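You operate a simulated robot arm through the tools that you are given. There is no shell and no other tool.

Carry out the task below with a simulated two-armed robot. There is one attempt and no reset: what you move stays moved.

TASK
Tap the white panel at A, B and C and mark the dull zone.
Fine: slide the carriage to each letter and press the tapper; orange marker block on the zone that reads DULL; the carriage stays at C.

Only the result counts: the job must be done as asked and must still hold three seconds after the hand-in. Knocking over, shifting, dropping, spilling or breaking anything else fails it.

THE ROBOT
Two 7-joint arms with fingered hands on one trunk that stands fixed in place. Base frame: the origin is at the foot of the trunk, x ahead of it, y to its left, z up. Readings come in m, rad, newtons and seconds.
The left shoulder is at [0.03, 0.119, 1.119], the right one opposite. With the tool pointing down near the work surface each hand reaches from about 0.3 to 0.76 m from the base axis, measured 20 degrees to its own side. Payload 3.8 kg a hand.
The TCP of each hand is the grasp point between the finger pads, 0.025 m short of the fingertips. In the tool frame z runs along the fingers and y along their closing line. The gripper opens to 0.088 m; its body begins 0.029 m behind the TCP. The gripper is a hand of 4 fingers: y runs from the thumb to the fingers, the wrist lies at [-0.013, -0.106, -0.174] in the tool frame.
Orientation is told as [roll, pitch, yaw] about the base's x, y, z axes, in that order, counted from this pose: with the fingers straight down and the wrist toward the robot, the tool's x, y and z point along [0, 1, 0], [1, 0, 0] and [0, 0, -1] of the base frame.

THE INTERFACE
- The arms move only by the tool play_rows. It takes "left_plan", "right_plan" or both (then of equal length, played together; a hand with none holds still); each is a list of rows, each an object of numbers (a shift or turn left out is 0): "tx", "ty", "tz": the shift along the tool's x, y, z in m; "rx", "ry", "rz": the turn, a rotation vector about the tool's x, y, z in rad. In form: [{"tx": .., "ty": .., "tz": .., "rx": .., "ry": .., "rz": ..}, ...]. A call has 1 to 20 rows; each row shifts and turns the commanded pose from where the row before left it, along the tool's axes as they then stand. Each row takes 0.2 s and may step no farther than 0.05 m and 0.15 rad from the row before; otherwise, the whole call is refused. A pose out of reach is approached as far as the arm can. The call stops where the force on the tool passes 40 N (or 10 N more than at its start, if that is more) or the arm is blocked; 0.2 s more then pass. In this call time passes only in rows, and 0.2 s behind the last. The reply holds the time, the measured pose of the TCP, the force on the tool along the base axes, the opening and the grip force, in the units named above and with some noise, with the torque about the TCP (base axes, N m) and any sound that the robot's microphone picked up.
- Cameras (640 x 400 px; columns grow to the right, rows downward): "scene" is now at [0.0396, -0.0489, 1.6626]; the picture's right is [-0.64, -0.77, 0.00], its down [-0.60, 0.50, -0.63] and it looks along [0.49, -0.40, -0.78] (base axes); focal length 323 px, centre (320, 200). "left" rides on the left gripper at [-0.064, -0.083, -0.098] in its tool frame; the picture's right is [-0.62, -0.37, 0.69], its down [0.71, -0.63, 0.30] and it looks along [0.32, 0.68, 0.65] (tool axes); focal length 265 px, centre (320, 200). "right" rides on the right gripper at [0.064, -0.083, -0.098] in its tool frame; the picture's right is [-0.62, 0.37, -0.69], its down [-0.71, -0.63, 0.30] and it looks along [-0.32, 0.68, 0.65] (tool axes); focal length 265 px, centre (320, 200). There is no depth. A picture from a camera that has moved, and an enlarged one, comes with that camera's place and axes in the base frame and with its lens.
- camera(camera): a new picture of that camera. The clock stands still meanwhile.
- lift_body(by): moves the trunk up (or, below 0, down) by that many m; the arms and the scene camera ride with it, the base frame stays. It gives what a move gives, with no picture.
- curl_fingers(index, middle, ring, thumb_bend, thumb_turn, hand): sets how far each is bent, from 0 (flat) to 1 (curled in); at 0.3 the hand is open as for a grip, at 0.7 the pads meet at the TCP. One left out holds its place. A second passes; each finger stops where it meets its share of the squeeze, and holds until it gets a number again. It is the only way to open and close the hand. It gives what a move gives, with no picture; readings hold the bend of each and the force on the fingers (four entries, about 0 where the hand has none), thumb and palm. thumb_turn goes from beside the hand (0) to across from the fingers (1), as for a grip.
- aim_head(pan, tilt): turns the head with the scene camera to pan (to the left, within 2.094 rad either way) and tilt (down, from -0.506 to 1.204), counted from straight ahead of the robot. It gives what a move gives.
- close_up(camera, box): a new picture of the part [left, top, right, bottom] of that camera's present view, enlarged. The clock stands still meanwhile.
- close_job(): hands the job in; it is judged then, once.

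Places have to be worked out from the pictures, the camera data and where the tool is seen. Open the grippers and draw the arms clear of the work before you hand the job in, unless the task says otherwise.

The tools are called as name(argument=value, ...) on one line, values as JSON. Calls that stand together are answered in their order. play_rows: Moves the arms, as the interface text tells. Its arguments: {"type":"object","properties":{"left_plan":{"type":"array"},"right_plan":{"type":"array"}},"required":[]} The other tools are called the same way: lift_body (by) moves the trunk up or down; curl_fingers (index, middle, ring, thumb_bend, thumb_turn, hand) moves the fingers one by one; aim_head (pan, tilt) turns the head that bears the scene camera; camera (camera) takes a picture; close_up (camera, box) takes an enlarged picture of a part of a camera's view; close_job () hands the job in.

At the start:

```text
time_s: 0.0
left_position: [0.5412, -0.041, 1.2097]
left_ee_rot: [0.0, -0.001, 0.001]
left_wrist_force: [-0.4, 0.1, 0.6]
left_wrist_torque: [-0.02, -0.01, 0.01]
left_gripper_width: 0.088
left_grip_force: 0.1
left_shape: jaw
left_bend: [0.3, 0.3, 0.3, 0.3, 0.98]
left_finger forces: [0.1, 0.1, 0.1, 0.0, 0.0, 0.0]
right_position: [0.3933, -0.4165, 1.2476]
right_ee_rot: [0.0, 0.0, -0.001]
right_wrist_force: [0.3, 0.6, 0.4]
right_wrist_torque: [0.05, -0.02, 0.04]
right_gripper_width: 0.088
right_grip_force: 0.1
right_shape: jaw
right_bend: [0.3, 0.3, 0.3, 0.3, 0.98]
right_finger forces: [0.0, 0.0, 0.1, 0.0, 0.0, 0.0]
trunk travel left (down, up): [-0.275, 0.315]
head pan, tilt (commanded): [-0.693, 0.887]
```

scene: 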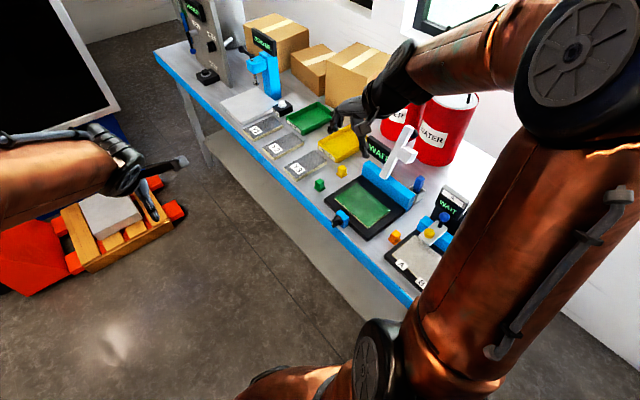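
right: 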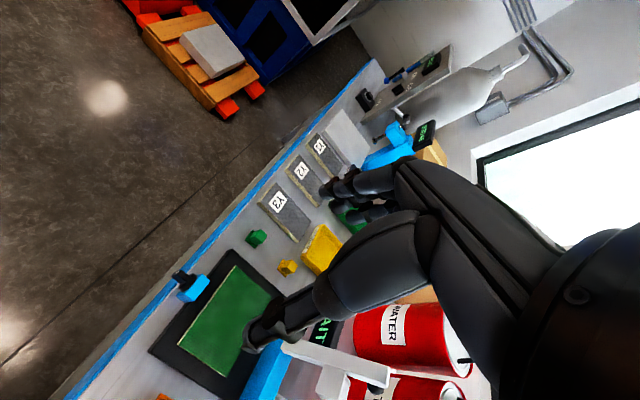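
left: 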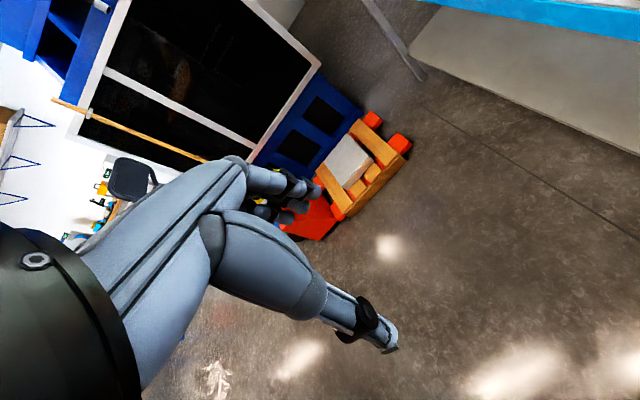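

I'll take a closer look first: the white panel with letters seems to be near scene pixel (420,260), partly hidden by the right arm, with the orange block at about (395,237).

close_up(camera="scene", box=[320, 160, 480, 310])

close_up(camera="scene", box=[160, 0, 400, 200])

```text
2.67 times, centred on (400, 235) of scene
camera zoom: at [0.0396, -0.0489, 1.6626], right [-0.64, -0.77, 0.0], down [-0.6, 0.5, -0.63], along [0.49, -0.4, -0.78], focal length 861 px, centre (107, 107)
```

zoom: 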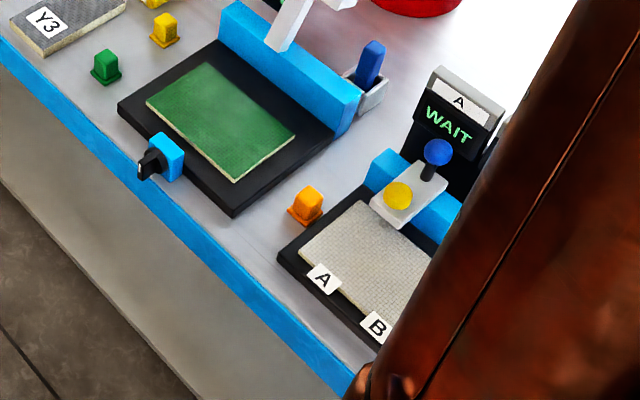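

```text
2.00 times, centred on (280, 100) of scene
camera zoom: at [0.0396, -0.0489, 1.6626], right [-0.64, -0.77, 0.0], down [-0.6, 0.5, -0.63], along [0.49, -0.4, -0.78], focal length 646 px, centre (400, 400)
```

zoom: 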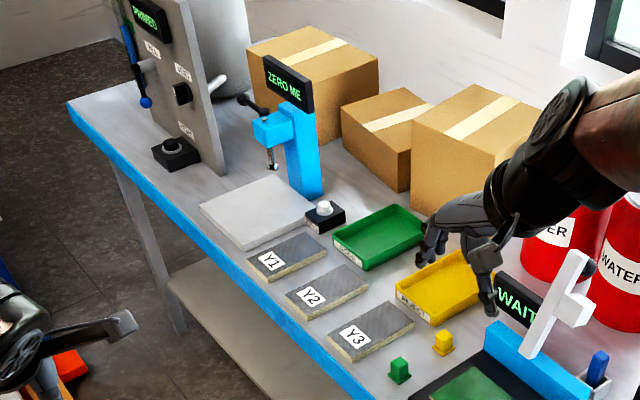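

Triangulating the green block from both views puts the table top at z≈0.82 with its front edge at y≈-0.465, so the white panel lies at roughly x 0.1–0.3, y -0.5 to -0.65. I'll move the left arm aside to the left and yaw the right hand by -90° so its wrist camera looks at the panel.

play_rows(left_plan=[{"tx": 0.05}, {"tx": 0.05}, {"tx": 0.05}, {"tx": 0.05}, {"tx": 0.05}, {"tx": 0.05}, {}, {}, {}, {}, {}], right_plan=[{"rz": 0.1428}, {"rz": 0.1428}, {"rz": 0.1428}, {"rz": 0.1428}, {"rz": 0.1428}, {"rz": 0.1428}, {"rz": 0.1428}, {"rz": 0.1428}, {"rz": 0.1428}, {"rz": 0.1428}, {"rz": 0.1428}])

camera(camera="right")

camera(camera="scene")

```text
time_s: 2.4
left_position: [0.544, 0.261, 1.2107]
left_ee_rot: [-0.002, -0.001, 0.0]
left_wrist_force: [-0.8, 0.0, 0.2]
left_wrist_torque: [-0.03, -0.03, 0.03]
left_gripper_width: 0.0877
left_grip_force: 0.0
left_shape: jaw
left_bend: [0.3, 0.3, 0.3, 0.3, 0.98]
left_finger forces: [0.0, 0.0, 0.0, 0.0, 0.0, 0.0]
right_position: [0.392, -0.4152, 1.2455]
right_ee_rot: [-0.001, -0.001, -1.574]
right_wrist_force: [0.8, -0.5, 0.1]
right_wrist_torque: [0.02, -0.02, -0.03]
right_gripper_width: 0.0874
right_grip_force: 0.0
right_shape: jaw
right_bend: [0.3, 0.3, 0.3, 0.3, 0.98]
right_finger forces: [0.1, 0.0, 0.0, 0.0, 0.1, 0.0]
trunk travel left (down, up): [-0.275, 0.315]
head pan, tilt (commanded): [-0.693, 0.887]
```

```text
taken
camera right: at [0.4552, -0.334, 1.3444], right [-0.62, -0.37, 0.69], down [-0.71, 0.63, -0.3], along [-0.33, -0.68, -0.65], focal length 265 px, centre (320, 200)
```

right: 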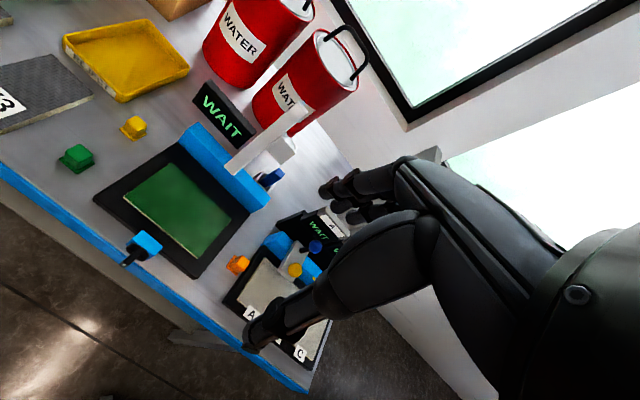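

```text
taken
camera scene: at [0.0403, -0.0485, 1.6625], right [-0.64, -0.77, 0.0], down [-0.6, 0.5, -0.63], along [0.49, -0.4, -0.78], focal length 323 px, centre (320, 200)
```

scene: 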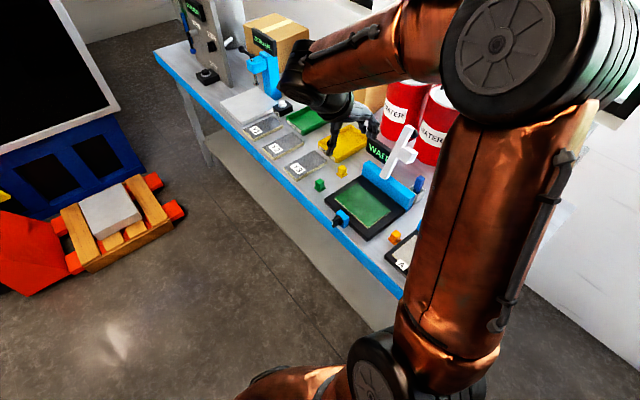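

The panel (A … C along its front) appears at about pixel (275,300) in the right camera, but my fingers hide part of it. I'll shift the hand 0.2 m toward -x so that the panel comes into the free left half of the picture.

play_rows(right_plan=[{"tx": -0.05}, {"tx": -0.05}, {"tx": -0.05}, {"tx": -0.05}])

camera(camera="right")

camera(camera="scene")

```text
time_s: 3.4
left_position: [0.5402, 0.2624, 1.2123]
left_ee_rot: [0.001, -0.003, 0.001]
left_wrist_force: [0.4, 0.6, 0.3]
left_wrist_torque: [-0.03, 0.0, -0.02]
left_gripper_width: 0.0877
left_grip_force: 0.0
left_shape: jaw
left_bend: [0.3, 0.3, 0.3, 0.3, 0.98]
left_finger forces: [0.0, 0.0, 0.1, 0.0, 0.0, 0.0]
right_position: [0.1875, -0.4174, 1.2471]
right_ee_rot: [0.002, -0.003, -1.568]
right_wrist_force: [-1.0, -0.5, 0.5]
right_wrist_torque: [0.01, 0.03, 0.03]
right_gripper_width: 0.0875
right_grip_force: 0.1
right_shape: jaw
right_bend: [0.3, 0.3, 0.3, 0.3, 0.98]
right_finger forces: [0.0, 0.1, 0.0, 0.0, 0.0, 0.0]
trunk travel left (down, up): [-0.275, 0.315]
head pan, tilt (commanded): [-0.693, 0.887]
```

```text
taken
camera right: at [0.2514, -0.3344, 1.3452], right [-0.62, -0.37, 0.69], down [-0.71, 0.63, -0.31], along [-0.32, -0.68, -0.65], focal length 265 px, centre (320, 200)
```

right: 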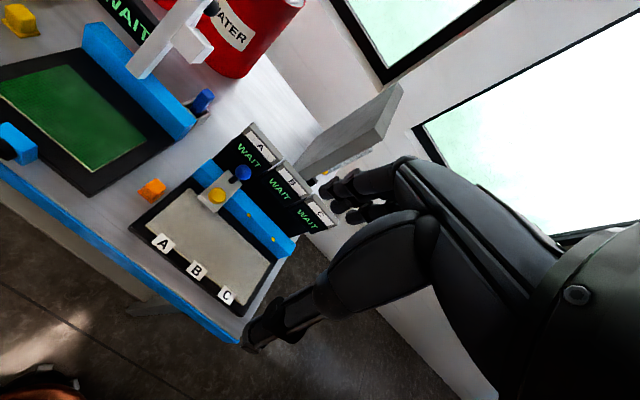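

```text
taken
camera scene: at [0.0367, -0.0476, 1.6627], right [-0.64, -0.77, 0.0], down [-0.6, 0.49, -0.63], along [0.49, -0.4, -0.77], focal length 323 px, centre (320, 200)
```

scene: 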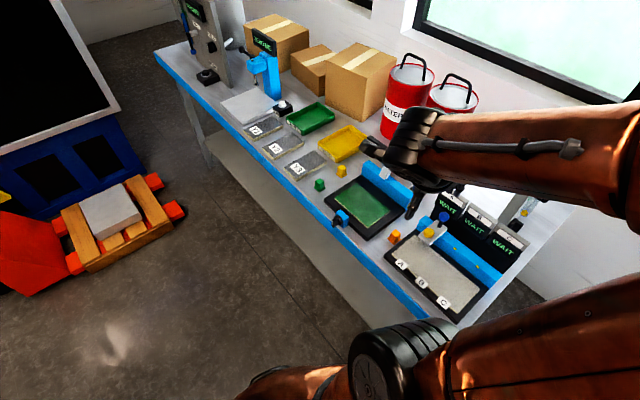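

Now both cameras see the panel: three displays A, B, C all at WAIT, and the carriage near A. I'll zoom in with both.

close_up(camera="right", box=[120, 110, 350, 330])

close_up(camera="scene", box=[370, 180, 540, 330])

```text
1.82 times, centred on (235, 220) of right
camera zoom: at [0.2514, -0.3344, 1.3452], right [-0.62, -0.37, 0.69], down [-0.71, 0.63, -0.31], along [-0.32, -0.68, -0.65], focal length 483 px, centre (474, 164)
```

zoom: 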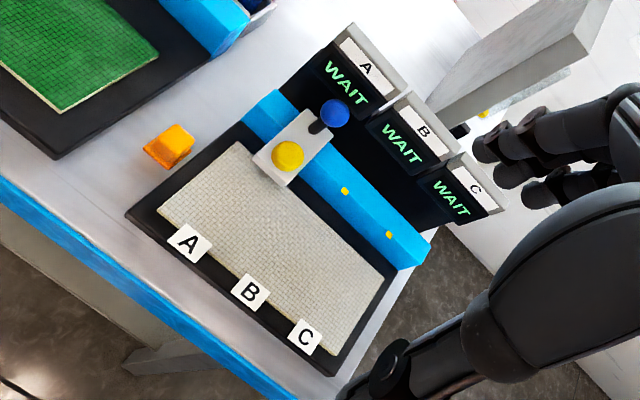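

```text
2.67 times, centred on (455, 255) of scene
camera zoom: at [0.0367, -0.0476, 1.6627], right [-0.64, -0.77, 0.0], down [-0.6, 0.49, -0.63], along [0.49, -0.4, -0.77], focal length 861 px, centre (-40, 53)
```

zoom: 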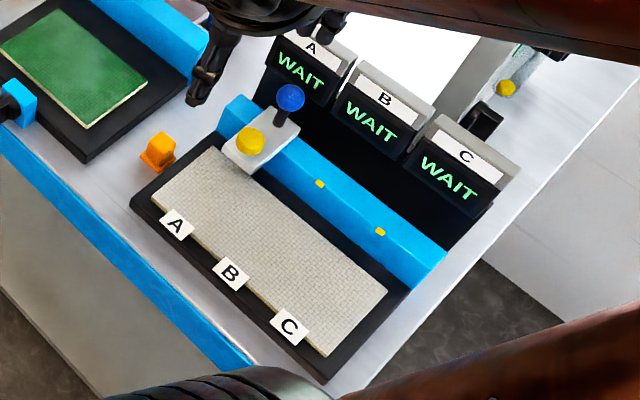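

Triangulation gives: ball knob ≈(0.219,-0.634,0.960), yellow tapper button ≈(0.219,-0.582,0.931), rail ticks B ≈(0.149,-0.618) and C ≈(0.079,-0.617), orange block ≈(0.296,-0.551,0.852), displays ≈3 cm behind the ball. So the carriage already sits at A; before going in I'll try a pointing shape (index extended, the rest curled) in free air to learn where the tip is.

curl_fingers(hand="right", index=0.3, middle=1.0, ring=1.0, thumb_bend=0.5)

camera(camera="right")

close_up(camera="scene", box=[340, 80, 500, 230])

```text
time_s: 4.4
left_position: [0.543, 0.2608, 1.2116]
left_ee_rot: [0.001, -0.001, 0.0]
left_wrist_force: [-0.5, 0.0, -0.7]
left_wrist_torque: [0.0, 0.0, 0.0]
left_gripper_width: 0.0876
left_grip_force: 0.1
left_shape: jaw
left_bend: [0.3, 0.3, 0.3, 0.3, 0.98]
left_finger forces: [0.1, 0.0, 0.1, 0.1, 0.0, 0.1]
right_position: [0.1902, -0.418, 1.2472]
right_ee_rot: [0.0, 0.0, -1.57]
right_wrist_force: [0.2, 0.3, 0.2]
right_wrist_torque: [0.01, 0.02, 0.03]
right_gripper_width: 0.0637
right_grip_force: 0.1
right_shape: fingers
right_bend: [0.3, 1.0, 1.0, 0.5, 0.98]
right_finger forces: [0.0, 0.0, 0.0, 0.0, 0.0, 0.1]
trunk travel left (down, up): [-0.275, 0.315]
head pan, tilt (commanded): [-0.693, 0.887]
```

```text
taken
camera right: at [0.2539, -0.3354, 1.3447], right [-0.62, -0.37, 0.69], down [-0.71, 0.63, -0.3], along [-0.32, -0.68, -0.65], focal length 265 px, centre (320, 200)
```

right: 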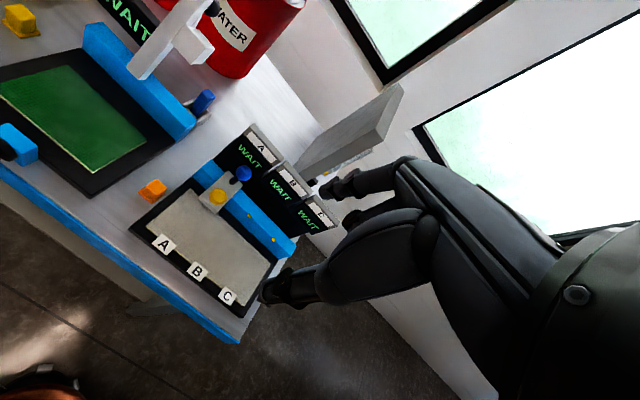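

```text
2.67 times, centred on (420, 155) of scene
camera zoom: at [0.0392, -0.0486, 1.6626], right [-0.64, -0.77, 0.0], down [-0.6, 0.5, -0.63], along [0.49, -0.4, -0.78], focal length 861 px, centre (53, 320)
```

zoom: 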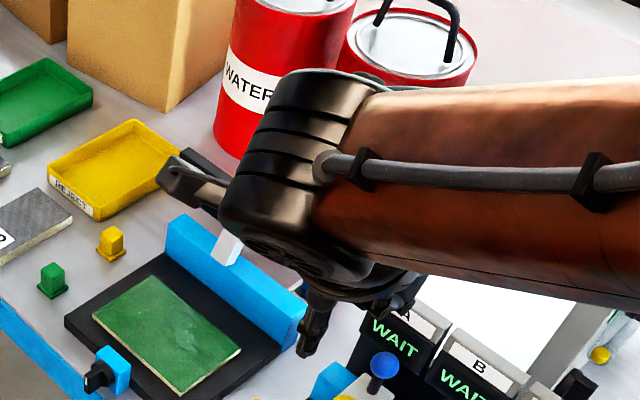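

The wrist reading is steady, and only the index and thumb show in the picture. The displays' faces lie at y≈-0.66, only about 3 cm behind the ball, so I'd rather slide the carriage by straddling its plate along x; I'll turn the hand back to yaw 0 and tilt it about 30° so the palm leans to the front, away from the displays.

play_rows(right_plan=[{"rz": -0.1428}, {"rz": -0.1428}, {"rz": -0.1428}, {"rz": -0.1428}, {"rz": -0.1428}, {"rz": -0.1428}, {"rz": -0.1428}, {"rz": -0.1428}, {"rz": -0.1428}, {"rz": -0.1428}, {"rz": -0.1428}, {"ry": -0.131}, {"ry": -0.131}, {"ry": -0.131}, {"ry": -0.131}])

camera(camera="right")

camera(camera="scene")

```text
time_s: 7.6
left_position: [0.5446, 0.262, 1.2108]
left_ee_rot: [0.0, 0.001, -0.001]
left_wrist_force: [0.2, 0.2, -0.1]
left_wrist_torque: [-0.01, -0.01, 0.0]
left_gripper_width: 0.0876
left_grip_force: 0.1
left_shape: jaw
left_bend: [0.3, 0.3, 0.3, 0.3, 0.98]
left_finger forces: [0.0, 0.1, 0.0, 0.1, 0.0, 0.1]
right_position: [0.1991, -0.4333, 1.2623]
right_ee_rot: [-0.522, 0.004, 0.002]
right_wrist_force: [0.0, -0.4, -0.4]
right_wrist_torque: [-0.01, 0.0, 0.01]
right_gripper_width: 0.0639
right_grip_force: 0.1
right_shape: fingers
right_bend: [0.3, 1.0, 1.0, 0.5, 0.98]
right_finger forces: [0.0, 0.0, 0.0, 0.1, 0.1, 0.0]
right hand out of reach, approached as far as the arm can: row 2, 15
trunk travel left (down, up): [-0.275, 0.315]
head pan, tilt (commanded): [-0.693, 0.887]
```

```text
taken
camera right: at [0.115, -0.3302, 1.3146], right [0.37, -0.19, 0.91], down [-0.63, -0.77, 0.1], along [0.68, -0.61, -0.41], focal length 265 px, centre (320, 200)
```

right: 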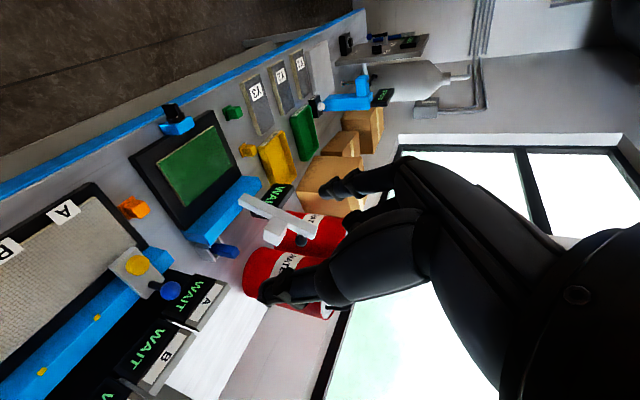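

```text
taken
camera scene: at [0.0404, -0.0482, 1.6626], right [-0.64, -0.77, 0.0], down [-0.6, 0.5, -0.63], along [0.49, -0.4, -0.78], focal length 323 px, centre (320, 200)
```

scene: 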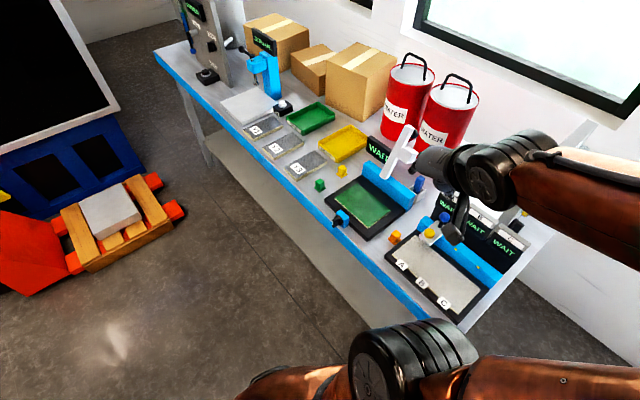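

The scene view is now free and the hand's shape is visible. The arm reports it is near its reach limit at this height, so I'll look closely at the hand, then go lower.

close_up(camera="scene", box=[380, 120, 560, 290])

curl_fingers(hand="right", index=0.3, middle=0.3, ring=0.3, thumb_bend=0.3)

close_up(camera="scene", box=[380, 120, 560, 290])

```text
2.35 times, centred on (470, 205) of scene
camera zoom: at [0.0404, -0.0482, 1.6626], right [-0.64, -0.77, 0.0], down [-0.6, 0.5, -0.63], along [0.49, -0.4, -0.78], focal length 760 px, centre (-33, 188)
```

zoom: 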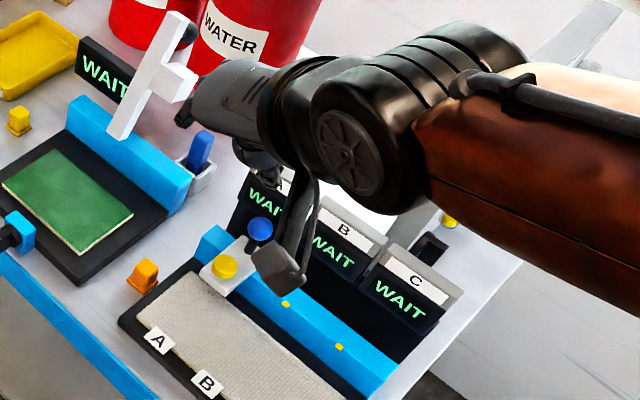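

```text
time_s: 8.6
left_position: [0.5435, 0.2619, 1.2108]
left_ee_rot: [0.001, -0.001, -0.001]
left_wrist_force: [-0.6, 0.0, -0.1]
left_wrist_torque: [0.03, 0.0, -0.04]
left_gripper_width: 0.0878
left_grip_force: 0.0
left_shape: jaw
left_bend: [0.3, 0.3, 0.3, 0.3, 0.98]
left_finger forces: [0.0, 0.1, 0.0, 0.0, 0.1, 0.0]
right_position: [0.1984, -0.4339, 1.2617]
right_ee_rot: [-0.521, 0.003, 0.002]
right_wrist_force: [-0.3, 0.1, 0.1]
right_wrist_torque: [-0.02, -0.01, 0.01]
right_gripper_width: 0.0846
right_grip_force: 0.0
right_shape: fingers
right_bend: [0.3, 0.3, 0.3, 0.3, 0.98]
right_finger forces: [0.0, 0.0, 0.1, 0.0, 0.1, 0.1]
trunk travel left (down, up): [-0.275, 0.315]
head pan, tilt (commanded): [-0.693, 0.887]
```

```text
2.35 times, centred on (470, 205) of scene
camera zoom: at [0.0396, -0.0487, 1.6626], right [-0.64, -0.77, 0.0], down [-0.6, 0.5, -0.63], along [0.49, -0.4, -0.78], focal length 760 px, centre (-33, 188)
```

zoom: 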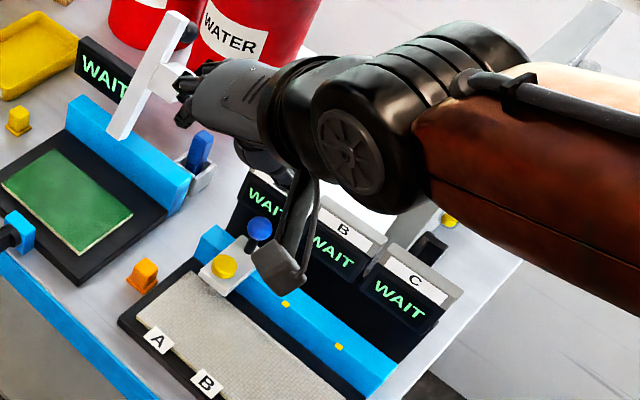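

The hand is seen from its back, with the knuckles toward +x and the palm leaning to the front, as intended. I'll descend to a hover point at about (0.219,-0.56,1.05), still well above the ball and the display tops, and check reach and pose.

play_rows(right_plan=[{"tx": -0.0042, "ty": 0.0043, "tz": 0.0405}, {"tx": -0.0042, "ty": 0.0043, "tz": 0.0405}, {"tx": -0.0042, "ty": 0.0043, "tz": 0.0405}, {"tx": -0.0042, "ty": 0.0043, "tz": 0.0405}, {"tx": -0.0042, "ty": 0.0043, "tz": 0.0405}, {"tx": -0.0042, "ty": 0.0043, "tz": 0.0405}])

camera(camera="right")

close_up(camera="scene", box=[380, 150, 560, 320])

```text
time_s: 10.0
left_position: [0.5453, 0.26, 1.2122]
left_ee_rot: [0.003, 0.001, 0.0]
left_wrist_force: [0.6, -0.5, -0.6]
left_wrist_torque: [0.01, 0.01, 0.02]
left_gripper_width: 0.0873
left_grip_force: 0.1
left_shape: jaw
left_bend: [0.3, 0.3, 0.3, 0.3, 0.98]
left_finger forces: [0.0, 0.0, 0.0, 0.0, 0.0, 0.1]
right_position: [0.2217, -0.5804, 1.0649]
right_ee_rot: [-0.523, 0.0, 0.0]
right_wrist_force: [-0.1, 0.7, -0.3]
right_wrist_torque: [0.04, -0.04, -0.02]
right_gripper_width: 0.0845
right_grip_force: 0.1
right_shape: fingers
right_bend: [0.3, 0.3, 0.3, 0.3, 0.98]
right_finger forces: [0.0, 0.1, 0.0, 0.0, 0.0, 0.1]
trunk travel left (down, up): [-0.275, 0.315]
head pan, tilt (commanded): [-0.693, 0.887]
```

```text
taken
camera right: at [0.1385, -0.4767, 1.1165], right [0.37, -0.19, 0.91], down [-0.63, -0.77, 0.09], along [0.68, -0.61, -0.4], focal length 265 px, centre (320, 200)
```

right: 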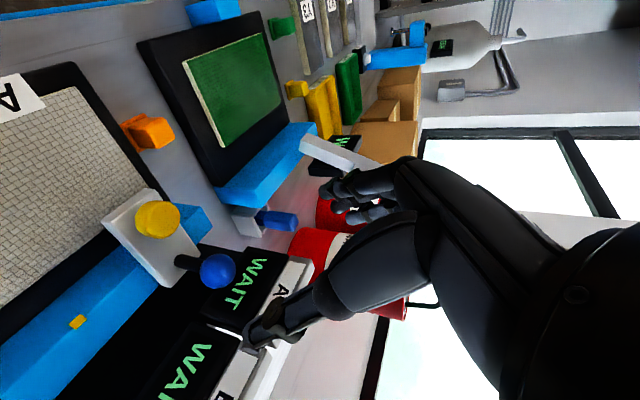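

```text
2.35 times, centred on (470, 235) of scene
camera zoom: at [0.0407, -0.0506, 1.6625], right [-0.64, -0.77, 0.0], down [-0.6, 0.5, -0.63], along [0.48, -0.4, -0.78], focal length 760 px, centre (-33, 118)
```

zoom: 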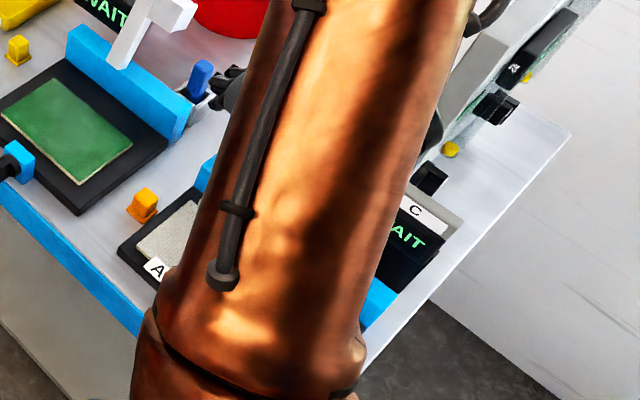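

The hand is now at (0.222,-0.580,1.065) and the right camera confirms: ball (0.219,-0.636,0.958), button top (0.219,-0.583,0.929), plate x 0.197–0.237 with front edge y≈-0.57. I'll form a pinch (thumb, index, middle closed; ring curled away from the ball) as the pressing tip and look at it.

curl_fingers(hand="right", index=0.7, middle=0.7, ring=1.0, thumb_bend=0.7)

camera(camera="right")

close_up(camera="right", box=[200, 120, 440, 330])

```text
time_s: 11.0
left_position: [0.5447, 0.2603, 1.2118]
left_ee_rot: [0.0, 0.0, 0.0]
left_wrist_force: [-0.6, 0.3, -0.2]
left_wrist_torque: [0.01, -0.02, 0.02]
left_gripper_width: 0.0874
left_grip_force: 0.0
left_shape: jaw
left_bend: [0.3, 0.3, 0.3, 0.3, 0.98]
left_finger forces: [0.0, 0.1, 0.0, 0.1, 0.0, 0.0]
right_position: [0.2227, -0.5781, 1.0638]
right_ee_rot: [-0.525, 0.001, 0.0]
right_wrist_force: [0.1, 0.1, -0.2]
right_wrist_torque: [-0.04, -0.02, 0.02]
right_gripper_width: 0.0001
right_grip_force: 0.0
right_shape: fingers
right_bend: [0.7, 0.7, 1.0, 0.7, 0.98]
right_finger forces: [0.0, 0.1, 0.0, 0.1, 0.0, 0.0]
trunk travel left (down, up): [-0.275, 0.315]
head pan, tilt (commanded): [-0.693, 0.887]
```

```text
taken
camera right: at [0.138, -0.4753, 1.1175], right [0.37, -0.19, 0.91], down [-0.63, -0.77, 0.09], along [0.68, -0.61, -0.4], focal length 265 px, centre (320, 200)
```

right: 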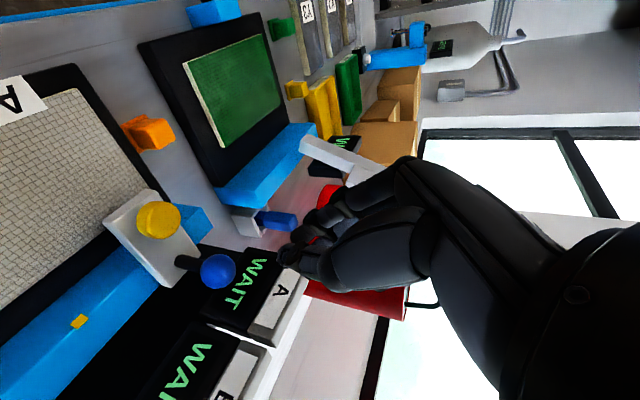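

```text
1.90 times, centred on (320, 225) of right
camera zoom: at [0.138, -0.4753, 1.1175], right [0.37, -0.19, 0.91], down [-0.63, -0.77, 0.09], along [0.68, -0.61, -0.4], focal length 506 px, centre (320, 152)
```

zoom: 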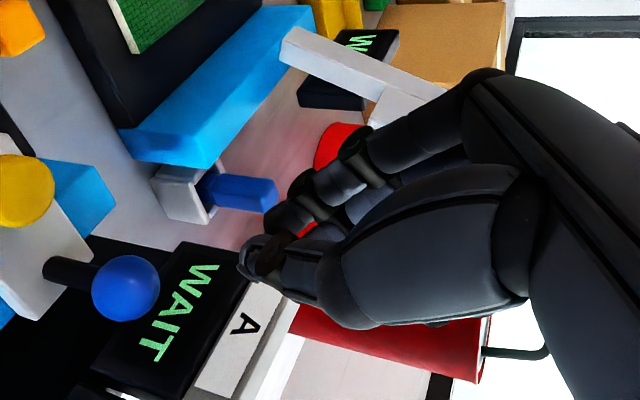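

The closed tip appears exactly where expected (about 25 mm beyond the TCP), so I can trust it as the pressing point. I'll move straight down about 8 cm over the button, stopping some 3 cm above it.

play_rows(right_plan=[{"tx": 0.0104, "ty": -0.0008, "tz": 0.0171}, {"tx": 0.0104, "ty": -0.0008, "tz": 0.0171}, {"tx": 0.0104, "ty": -0.0008, "tz": 0.0171}, {"tx": 0.0104, "ty": -0.0008, "tz": 0.0171}])

camera(camera="right")

camera(camera="scene")

```text
time_s: 12.0
left_position: [0.5448, 0.261, 1.2118]
left_ee_rot: [0.0, 0.001, -0.001]
left_wrist_force: [0.0, -0.2, -0.8]
left_wrist_torque: [0.0, 0.0, 0.04]
left_gripper_width: 0.0876
left_grip_force: 0.1
left_shape: jaw
left_bend: [0.3, 0.3, 0.3, 0.3, 0.98]
left_finger forces: [0.0, 0.0, 0.0, 0.0, 0.0, 0.1]
right_position: [0.2196, -0.5779, 0.9833]
right_ee_rot: [-0.526, 0.001, 0.001]
right_wrist_force: [0.0, 0.4, -0.1]
right_wrist_torque: [0.02, -0.05, 0.0]
right_gripper_width: 0.0
right_grip_force: 0.0
right_shape: fingers
right_bend: [0.7, 0.7, 1.0, 0.7, 0.98]
right_finger forces: [0.0, 0.1, 0.0, 0.1, 0.0, 0.1]
trunk travel left (down, up): [-0.275, 0.315]
head pan, tilt (commanded): [-0.693, 0.887]
```

```text
taken
camera right: at [0.1355, -0.4745, 1.0358], right [0.37, -0.19, 0.91], down [-0.63, -0.77, 0.09], along [0.68, -0.61, -0.4], focal length 265 px, centre (320, 200)
```

right: 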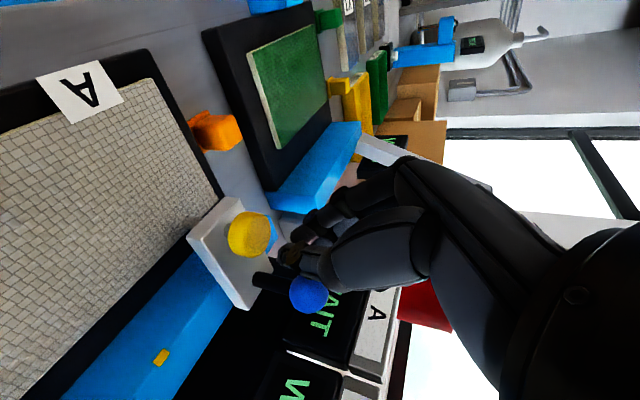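

```text
taken
camera scene: at [0.0398, -0.0495, 1.6625], right [-0.64, -0.77, 0.0], down [-0.6, 0.5, -0.63], along [0.49, -0.4, -0.78], focal length 323 px, centre (320, 200)
```

scene: 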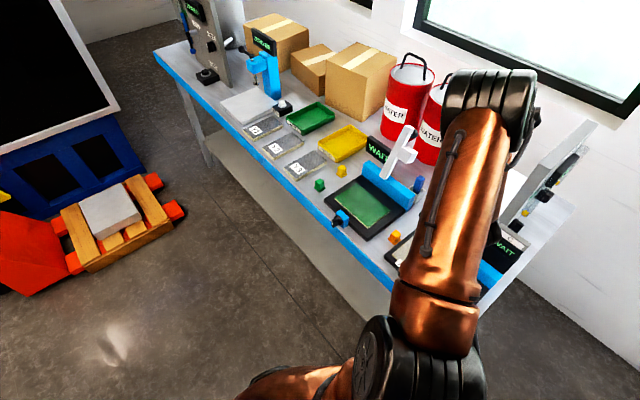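

The tip hovers ~2 cm above the button (button top ≈0.935). I'll press down slowly in 4 mm steps and watch the force.

play_rows(right_plan=[{"tx": 0.002, "tz": 0.00346}, {"tx": 0.002, "tz": 0.00346}, {"tx": 0.002, "tz": 0.00346}, {"tx": 0.002, "tz": 0.00346}, {"tx": 0.002, "tz": 0.00346}, {"tx": 0.002, "tz": 0.00346}])

camera(camera="right")

```text
time_s: 13.4
left_position: [0.544, 0.2616, 1.2117]
left_ee_rot: [0.0, 0.001, 0.0]
left_wrist_force: [-0.2, 0.6, -0.1]
left_wrist_torque: [0.02, -0.04, 0.0]
left_gripper_width: 0.0875
left_grip_force: 0.0
left_shape: jaw
left_bend: [0.3, 0.3, 0.3, 0.3, 0.98]
left_finger forces: [0.0, 0.0, 0.0, 0.0, 0.0, 0.1]
right_position: [0.2214, -0.5768, 0.96]
right_ee_rot: [-0.526, 0.001, -0.001]
right_wrist_force: [-0.3, -0.1, 2.1]
right_wrist_torque: [-0.02, 0.02, -0.01]
right_gripper_width: 0.0
right_grip_force: 0.7
right_shape: fingers
right_bend: [0.7, 0.7, 1.0, 0.7, 0.98]
right_finger forces: [0.9, 0.0, 0.0, 0.0, 1.4, 0.0]
trunk travel left (down, up): [-0.275, 0.315]
head pan, tilt (commanded): [-0.693, 0.887]
```

```text
taken
camera right: at [0.1371, -0.473, 1.0129], right [0.37, -0.19, 0.91], down [-0.63, -0.77, 0.09], along [0.68, -0.61, -0.4], focal length 265 px, centre (320, 200)
```

right: 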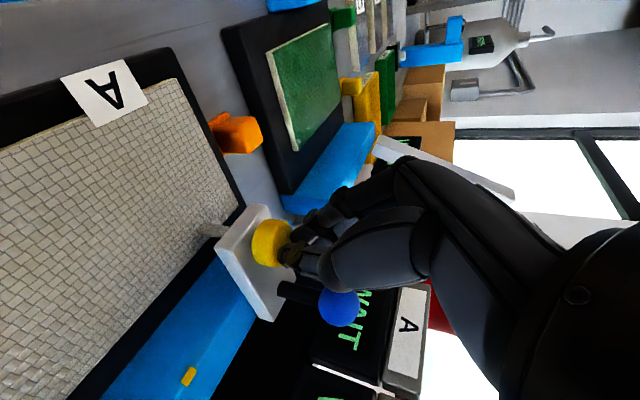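

Contact: 2 N upward, with index and thumb both touching the button. I continue pressing in 3 mm steps.

play_rows(right_plan=[{"tx": 0.0015, "tz": 0.0026}, {"tx": 0.0015, "tz": 0.0026}, {"tx": 0.0015, "tz": 0.0026}])

camera(camera="right")

```text
time_s: 14.2
left_position: [0.5428, 0.2639, 1.2117]
left_ee_rot: [-0.003, -0.001, 0.0]
left_wrist_force: [-0.4, 0.0, 0.5]
left_wrist_torque: [0.04, -0.02, -0.01]
left_gripper_width: 0.0878
left_grip_force: 0.1
left_shape: jaw
left_bend: [0.3, 0.3, 0.3, 0.3, 0.98]
left_finger forces: [0.0, 0.0, 0.0, 0.0, 0.0, 0.0]
right_position: [0.2222, -0.5765, 0.9539]
right_ee_rot: [-0.528, -0.004, 0.0]
right_wrist_force: [0.4, 1.0, 19.6]
right_wrist_torque: [-0.07, 0.0, 0.0]
right_gripper_width: 0.0002
right_grip_force: 9.9
right_shape: fingers
right_bend: [0.7, 0.7, 1.0, 0.7, 0.99]
right_finger forces: [12.2, 0.0, 0.0, 0.0, 7.0, 0.0]
trunk travel left (down, up): [-0.275, 0.315]
head pan, tilt (commanded): [-0.693, 0.887]
heard: click
```

```text
taken
camera right: at [0.1379, -0.4722, 1.0058], right [0.37, -0.18, 0.91], down [-0.63, -0.77, 0.1], along [0.69, -0.61, -0.4], focal length 265 px, centre (320, 200)
```

right: 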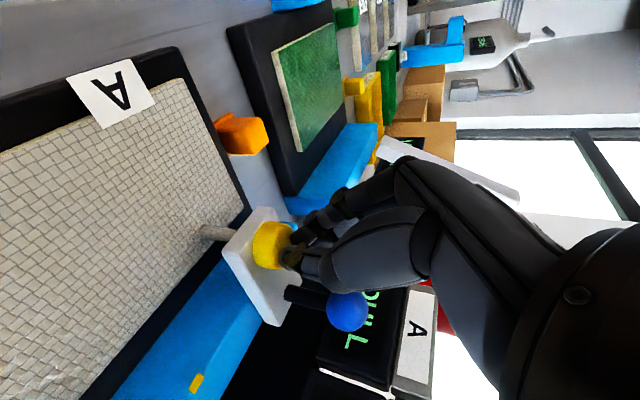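

A click sounded and display A seems to have changed to "DULL". I'll release straight up by about 7 cm and read the display.

play_rows(right_plan=[{"tx": -0.003, "tz": -0.0052}, {"tx": -0.005, "tz": -0.00866}, {"tx": -0.01, "tz": -0.0173}, {"tx": -0.02, "tz": -0.0346}])

camera(camera="right")

close_up(camera="right", box=[130, 180, 330, 400])

```text
time_s: 15.2
left_position: [0.5425, 0.2624, 1.2121]
left_ee_rot: [0.0, 0.0, -0.001]
left_wrist_force: [0.0, 1.0, 0.4]
left_wrist_torque: [-0.03, -0.02, 0.03]
left_gripper_width: 0.0875
left_grip_force: 0.1
left_shape: jaw
left_bend: [0.3, 0.3, 0.3, 0.3, 0.98]
left_finger forces: [0.0, 0.1, 0.1, 0.0, 0.1, 0.0]
right_position: [0.2212, -0.5734, 1.0258]
right_ee_rot: [-0.525, 0.002, -0.002]
right_wrist_force: [-0.1, -0.5, -1.2]
right_wrist_torque: [0.01, -0.02, 0.01]
right_gripper_width: 0.0
right_grip_force: 0.1
right_shape: fingers
right_bend: [0.7, 0.7, 1.0, 0.7, 0.98]
right_finger forces: [0.1, 0.0, 0.1, 0.0, 0.0, 0.0]
trunk travel left (down, up): [-0.275, 0.315]
head pan, tilt (commanded): [-0.693, 0.887]
```

```text
taken
camera right: at [0.1369, -0.4704, 1.0785], right [0.37, -0.19, 0.91], down [-0.63, -0.77, 0.09], along [0.68, -0.61, -0.4], focal length 265 px, centre (320, 200)
```

right: 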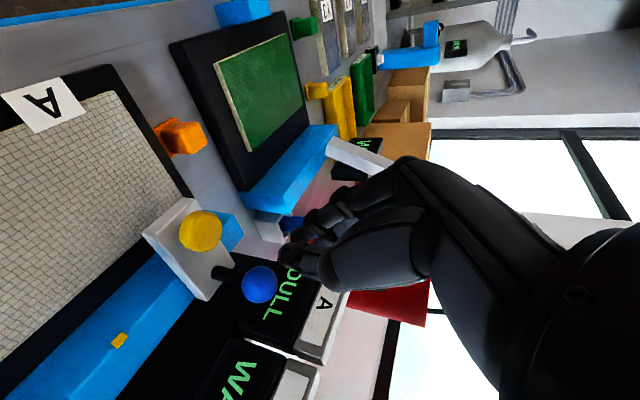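

```text
1.82 times, centred on (230, 290) of right
camera zoom: at [0.1369, -0.4704, 1.0785], right [0.37, -0.19, 0.91], down [-0.63, -0.77, 0.09], along [0.68, -0.61, -0.4], focal length 483 px, centre (484, 36)
```

zoom: 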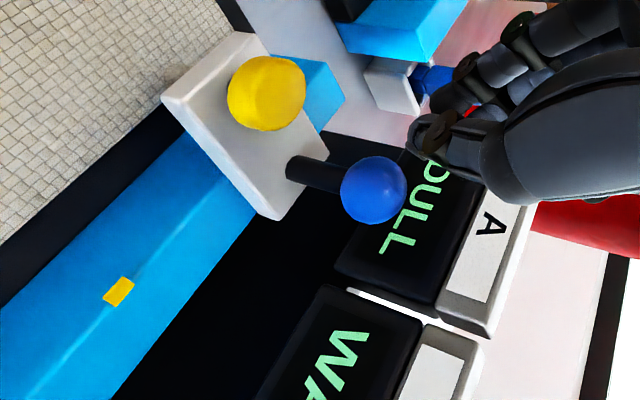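

Display A clearly reads DULL. Now I open the hand to straddle the carriage plate (fingers on its +x side, thumb on its -x side) and lower it halfway first.

curl_fingers(hand="right", index=0.3, middle=0.3, ring=0.3, thumb_bend=0.3)

play_rows(right_plan=[{"tx": 0.008, "ty": -0.0008, "tz": 0.0145}, {"tx": 0.008, "ty": -0.0008, "tz": 0.0145}, {"tx": 0.008, "ty": -0.0007, "tz": 0.0145}, {"tx": 0.008, "ty": -0.0007, "tz": 0.0145}])

camera(camera="right")

camera(camera="scene")

```text
time_s: 16.2
left_position: [0.5429, 0.2609, 1.211]
left_ee_rot: [-0.001, -0.001, -0.001]
left_wrist_force: [-0.2, 0.0, 0.3]
left_wrist_torque: [0.03, -0.01, -0.04]
left_gripper_width: 0.0874
left_grip_force: 0.0
left_shape: jaw
left_bend: [0.3, 0.3, 0.3, 0.3, 0.98]
left_finger forces: [0.0, 0.0, 0.0, 0.0, 0.0, 0.1]
right_position: [0.2224, -0.5744, 1.0243]
right_ee_rot: [-0.523, -0.001, 0.0]
right_wrist_force: [-0.2, -0.3, -0.2]
right_wrist_torque: [-0.01, -0.01, -0.02]
right_gripper_width: 0.0844
right_grip_force: 0.1
right_shape: fingers
right_bend: [0.3, 0.3, 0.3, 0.3, 0.98]
right_finger forces: [0.0, 0.0, 0.0, 0.0, 0.0, 0.0]
trunk travel left (down, up): [-0.275, 0.315]
head pan, tilt (commanded): [-0.693, 0.887]
```

```text
time_s: 17.2
left_position: [0.5432, 0.2606, 1.2116]
left_ee_rot: [0.001, 0.0, -0.001]
left_wrist_force: [0.2, -0.6, 0.0]
left_wrist_torque: [0.0, 0.02, 0.0]
left_gripper_width: 0.0876
left_grip_force: 0.1
left_shape: jaw
left_bend: [0.3, 0.3, 0.3, 0.3, 0.98]
left_finger forces: [0.0, 0.0, 0.1, 0.0, 0.0, 0.0]
right_position: [0.2177, -0.5785, 0.959]
right_ee_rot: [-0.524, 0.001, 0.001]
right_wrist_force: [0.2, 0.1, -0.5]
right_wrist_torque: [-0.04, 0.02, 0.0]
right_gripper_width: 0.0845
right_grip_force: 0.0
right_shape: fingers
right_bend: [0.3, 0.3, 0.3, 0.3, 0.98]
right_finger forces: [0.0, 0.0, 0.0, 0.0, 0.0, 0.0]
trunk travel left (down, up): [-0.275, 0.315]
head pan, tilt (commanded): [-0.693, 0.887]
```

```text
taken
camera right: at [0.1333, -0.4747, 1.0123], right [0.37, -0.19, 0.91], down [-0.63, -0.77, 0.09], along [0.68, -0.61, -0.4], focal length 265 px, centre (320, 200)
```

right: 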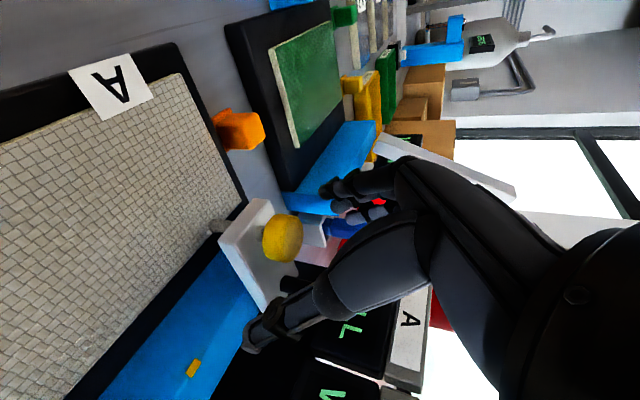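

```text
taken
camera scene: at [0.0397, -0.0494, 1.6625], right [-0.64, -0.77, 0.0], down [-0.6, 0.5, -0.63], along [0.49, -0.4, -0.78], focal length 323 px, centre (320, 200)
```

scene: 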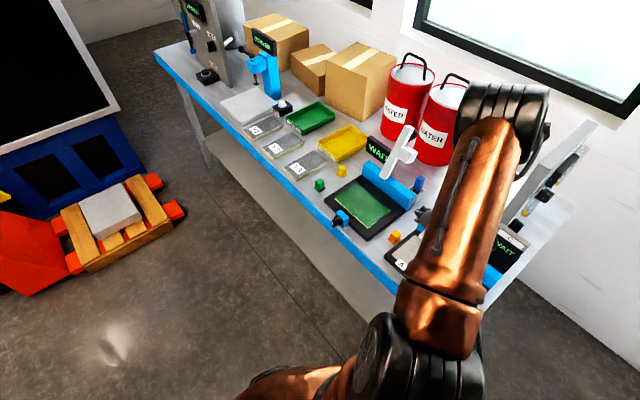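

The open hand straddles the plate (plate z≈0.900–0.908, rail top 0.900). I'll shift 1 cm to the front and lower to TCP z≈0.919 so that the fingertips flank the plate's edges without touching rail or button.

play_rows(right_plan=[{"tx": 0.0074, "tz": 0.0073}, {"tx": 0.0074, "tz": 0.0073}, {"tx": 0.0074, "tz": 0.0073}, {"tx": 0.0074, "tz": 0.0073}])

camera(camera="right")

close_up(camera="right", box=[200, 120, 440, 360])

```text
time_s: 18.2
left_position: [0.5436, 0.2612, 1.2102]
left_ee_rot: [-0.001, 0.001, -0.001]
left_wrist_force: [-0.1, 0.2, 0.3]
left_wrist_torque: [0.02, 0.02, 0.02]
left_gripper_width: 0.0876
left_grip_force: 0.1
left_shape: jaw
left_bend: [0.3, 0.3, 0.3, 0.3, 0.98]
left_finger forces: [0.0, 0.1, 0.0, 0.0, 0.0, 0.0]
right_position: [0.2178, -0.5679, 0.921]
right_ee_rot: [-0.523, 0.0, -0.001]
right_wrist_force: [0.7, -0.1, -0.1]
right_wrist_torque: [0.02, 0.02, -0.01]
right_gripper_width: 0.0839
right_grip_force: 0.0
right_shape: fingers
right_bend: [0.3, 0.3, 0.3, 0.3, 0.98]
right_finger forces: [0.1, 0.1, 0.0, 0.0, 0.0, 0.0]
trunk travel left (down, up): [-0.275, 0.315]
head pan, tilt (commanded): [-0.693, 0.887]
```

```text
taken
camera right: at [0.1337, -0.4647, 0.973], right [0.37, -0.19, 0.91], down [-0.63, -0.77, 0.09], along [0.68, -0.61, -0.4], focal length 265 px, centre (320, 200)
```

right: 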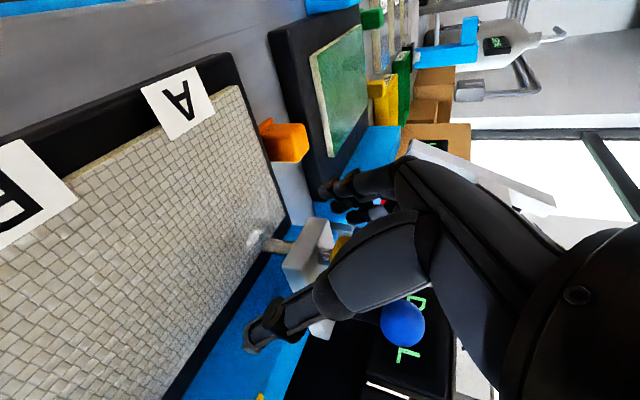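

```text
1.67 times, centred on (320, 240) of right
camera zoom: at [0.1337, -0.4647, 0.973], right [0.37, -0.19, 0.91], down [-0.63, -0.77, 0.09], along [0.68, -0.61, -0.4], focal length 442 px, centre (320, 133)
```

zoom: 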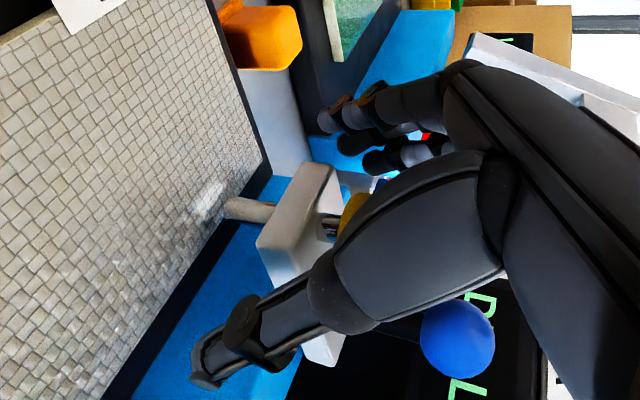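

The thumb lies beside the plate's -x edge and the fingers beyond its +x edge, with no contact. I'll close index, middle and thumb to about the plate width.

curl_fingers(hand="right", index=0.5, middle=0.5, thumb_bend=0.5)

close_up(camera="right", box=[200, 120, 440, 360])

```text
time_s: 19.2
left_position: [0.5436, 0.2603, 1.2104]
left_ee_rot: [0.001, 0.0, -0.001]
left_wrist_force: [0.5, -0.8, 0.3]
left_wrist_torque: [-0.01, -0.02, 0.0]
left_gripper_width: 0.0879
left_grip_force: 0.1
left_shape: jaw
left_bend: [0.3, 0.3, 0.3, 0.3, 0.98]
left_finger forces: [0.1, 0.0, 0.0, 0.0, 0.1, 0.0]
right_position: [0.2175, -0.5682, 0.9212]
right_ee_rot: [-0.523, -0.001, 0.0]
right_wrist_force: [0.3, 0.3, -0.6]
right_wrist_torque: [-0.02, 0.01, 0.01]
right_gripper_width: 0.0423
right_grip_force: 0.1
right_shape: fingers
right_bend: [0.5, 0.5, 0.3, 0.5, 0.98]
right_finger forces: [0.0, 0.0, 0.0, 0.0, 0.1, 0.0]
trunk travel left (down, up): [-0.275, 0.315]
head pan, tilt (commanded): [-0.693, 0.887]
```

```text
1.67 times, centred on (320, 240) of right
camera zoom: at [0.1336, -0.4647, 0.9733], right [0.37, -0.19, 0.91], down [-0.63, -0.77, 0.09], along [0.68, -0.61, -0.4], focal length 442 px, centre (320, 133)
```

zoom: 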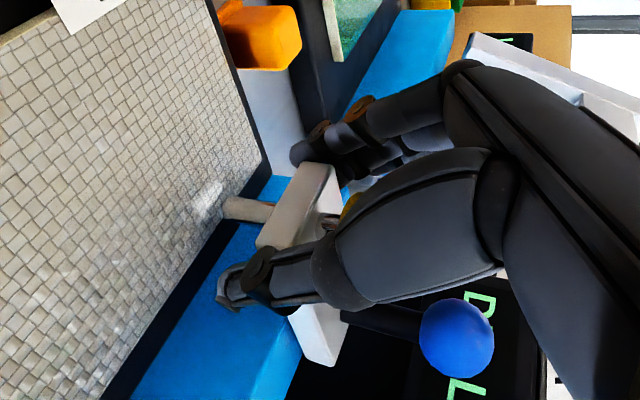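

The cage is 42 mm wide, about the plate's width, with no force yet. I'll slide it 69 mm along -x to letter B at 5 cm/s.

play_rows(right_plan=[{"ty": -0.0069}, {"ty": -0.0069}, {"ty": -0.0069}, {"ty": -0.0069}, {"ty": -0.0069}, {"ty": -0.0069}, {"ty": -0.0069}, {"ty": -0.0069}, {"ty": -0.0069}, {"ty": -0.0069}])

camera(camera="right")

camera(camera="scene")

```text
time_s: 21.4
left_position: [0.5427, 0.2613, 1.2117]
left_ee_rot: [0.0, 0.001, 0.0]
left_wrist_force: [0.1, 0.0, 0.1]
left_wrist_torque: [-0.02, 0.0, 0.03]
left_gripper_width: 0.0875
left_grip_force: 0.1
left_shape: jaw
left_bend: [0.3, 0.3, 0.3, 0.3, 0.98]
left_finger forces: [0.1, 0.0, 0.1, 0.0, 0.1, 0.1]
right_position: [0.1483, -0.5659, 0.9201]
right_ee_rot: [-0.525, 0.002, -0.001]
right_wrist_force: [0.4, -0.7, -0.3]
right_wrist_torque: [0.02, 0.01, 0.0]
right_gripper_width: 0.0423
right_grip_force: 0.1
right_shape: fingers
right_bend: [0.5, 0.5, 0.3, 0.5, 0.98]
right_finger forces: [0.0, 0.0, 0.1, 0.0, 0.0, 0.0]
trunk travel left (down, up): [-0.275, 0.315]
head pan, tilt (commanded): [-0.693, 0.887]
```

```text
taken
camera right: at [0.064, -0.4627, 0.9728], right [0.37, -0.19, 0.91], down [-0.63, -0.77, 0.09], along [0.68, -0.61, -0.4], focal length 265 px, centre (320, 200)
```

right: 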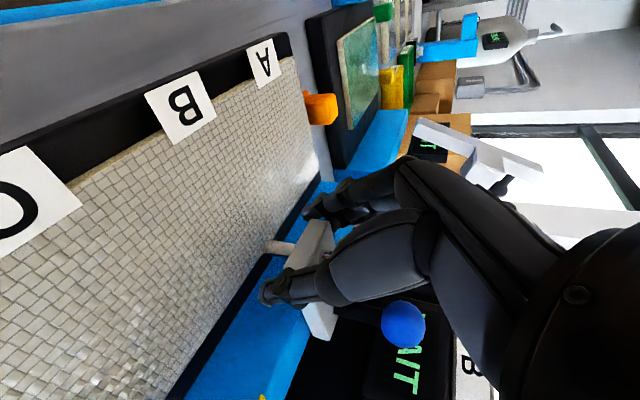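

```text
taken
camera scene: at [0.0393, -0.0489, 1.6626], right [-0.64, -0.77, 0.0], down [-0.6, 0.5, -0.63], along [0.49, -0.4, -0.78], focal length 323 px, centre (320, 200)
```

scene: 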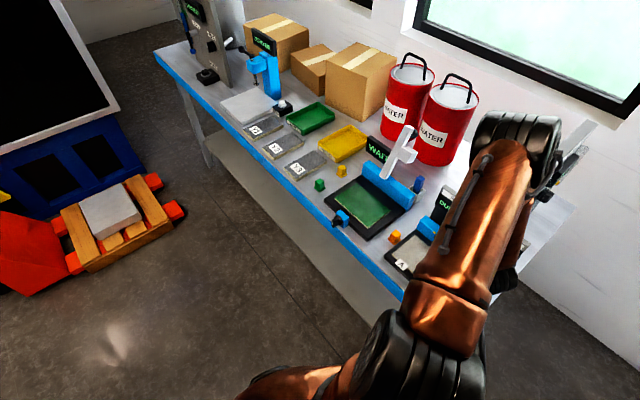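

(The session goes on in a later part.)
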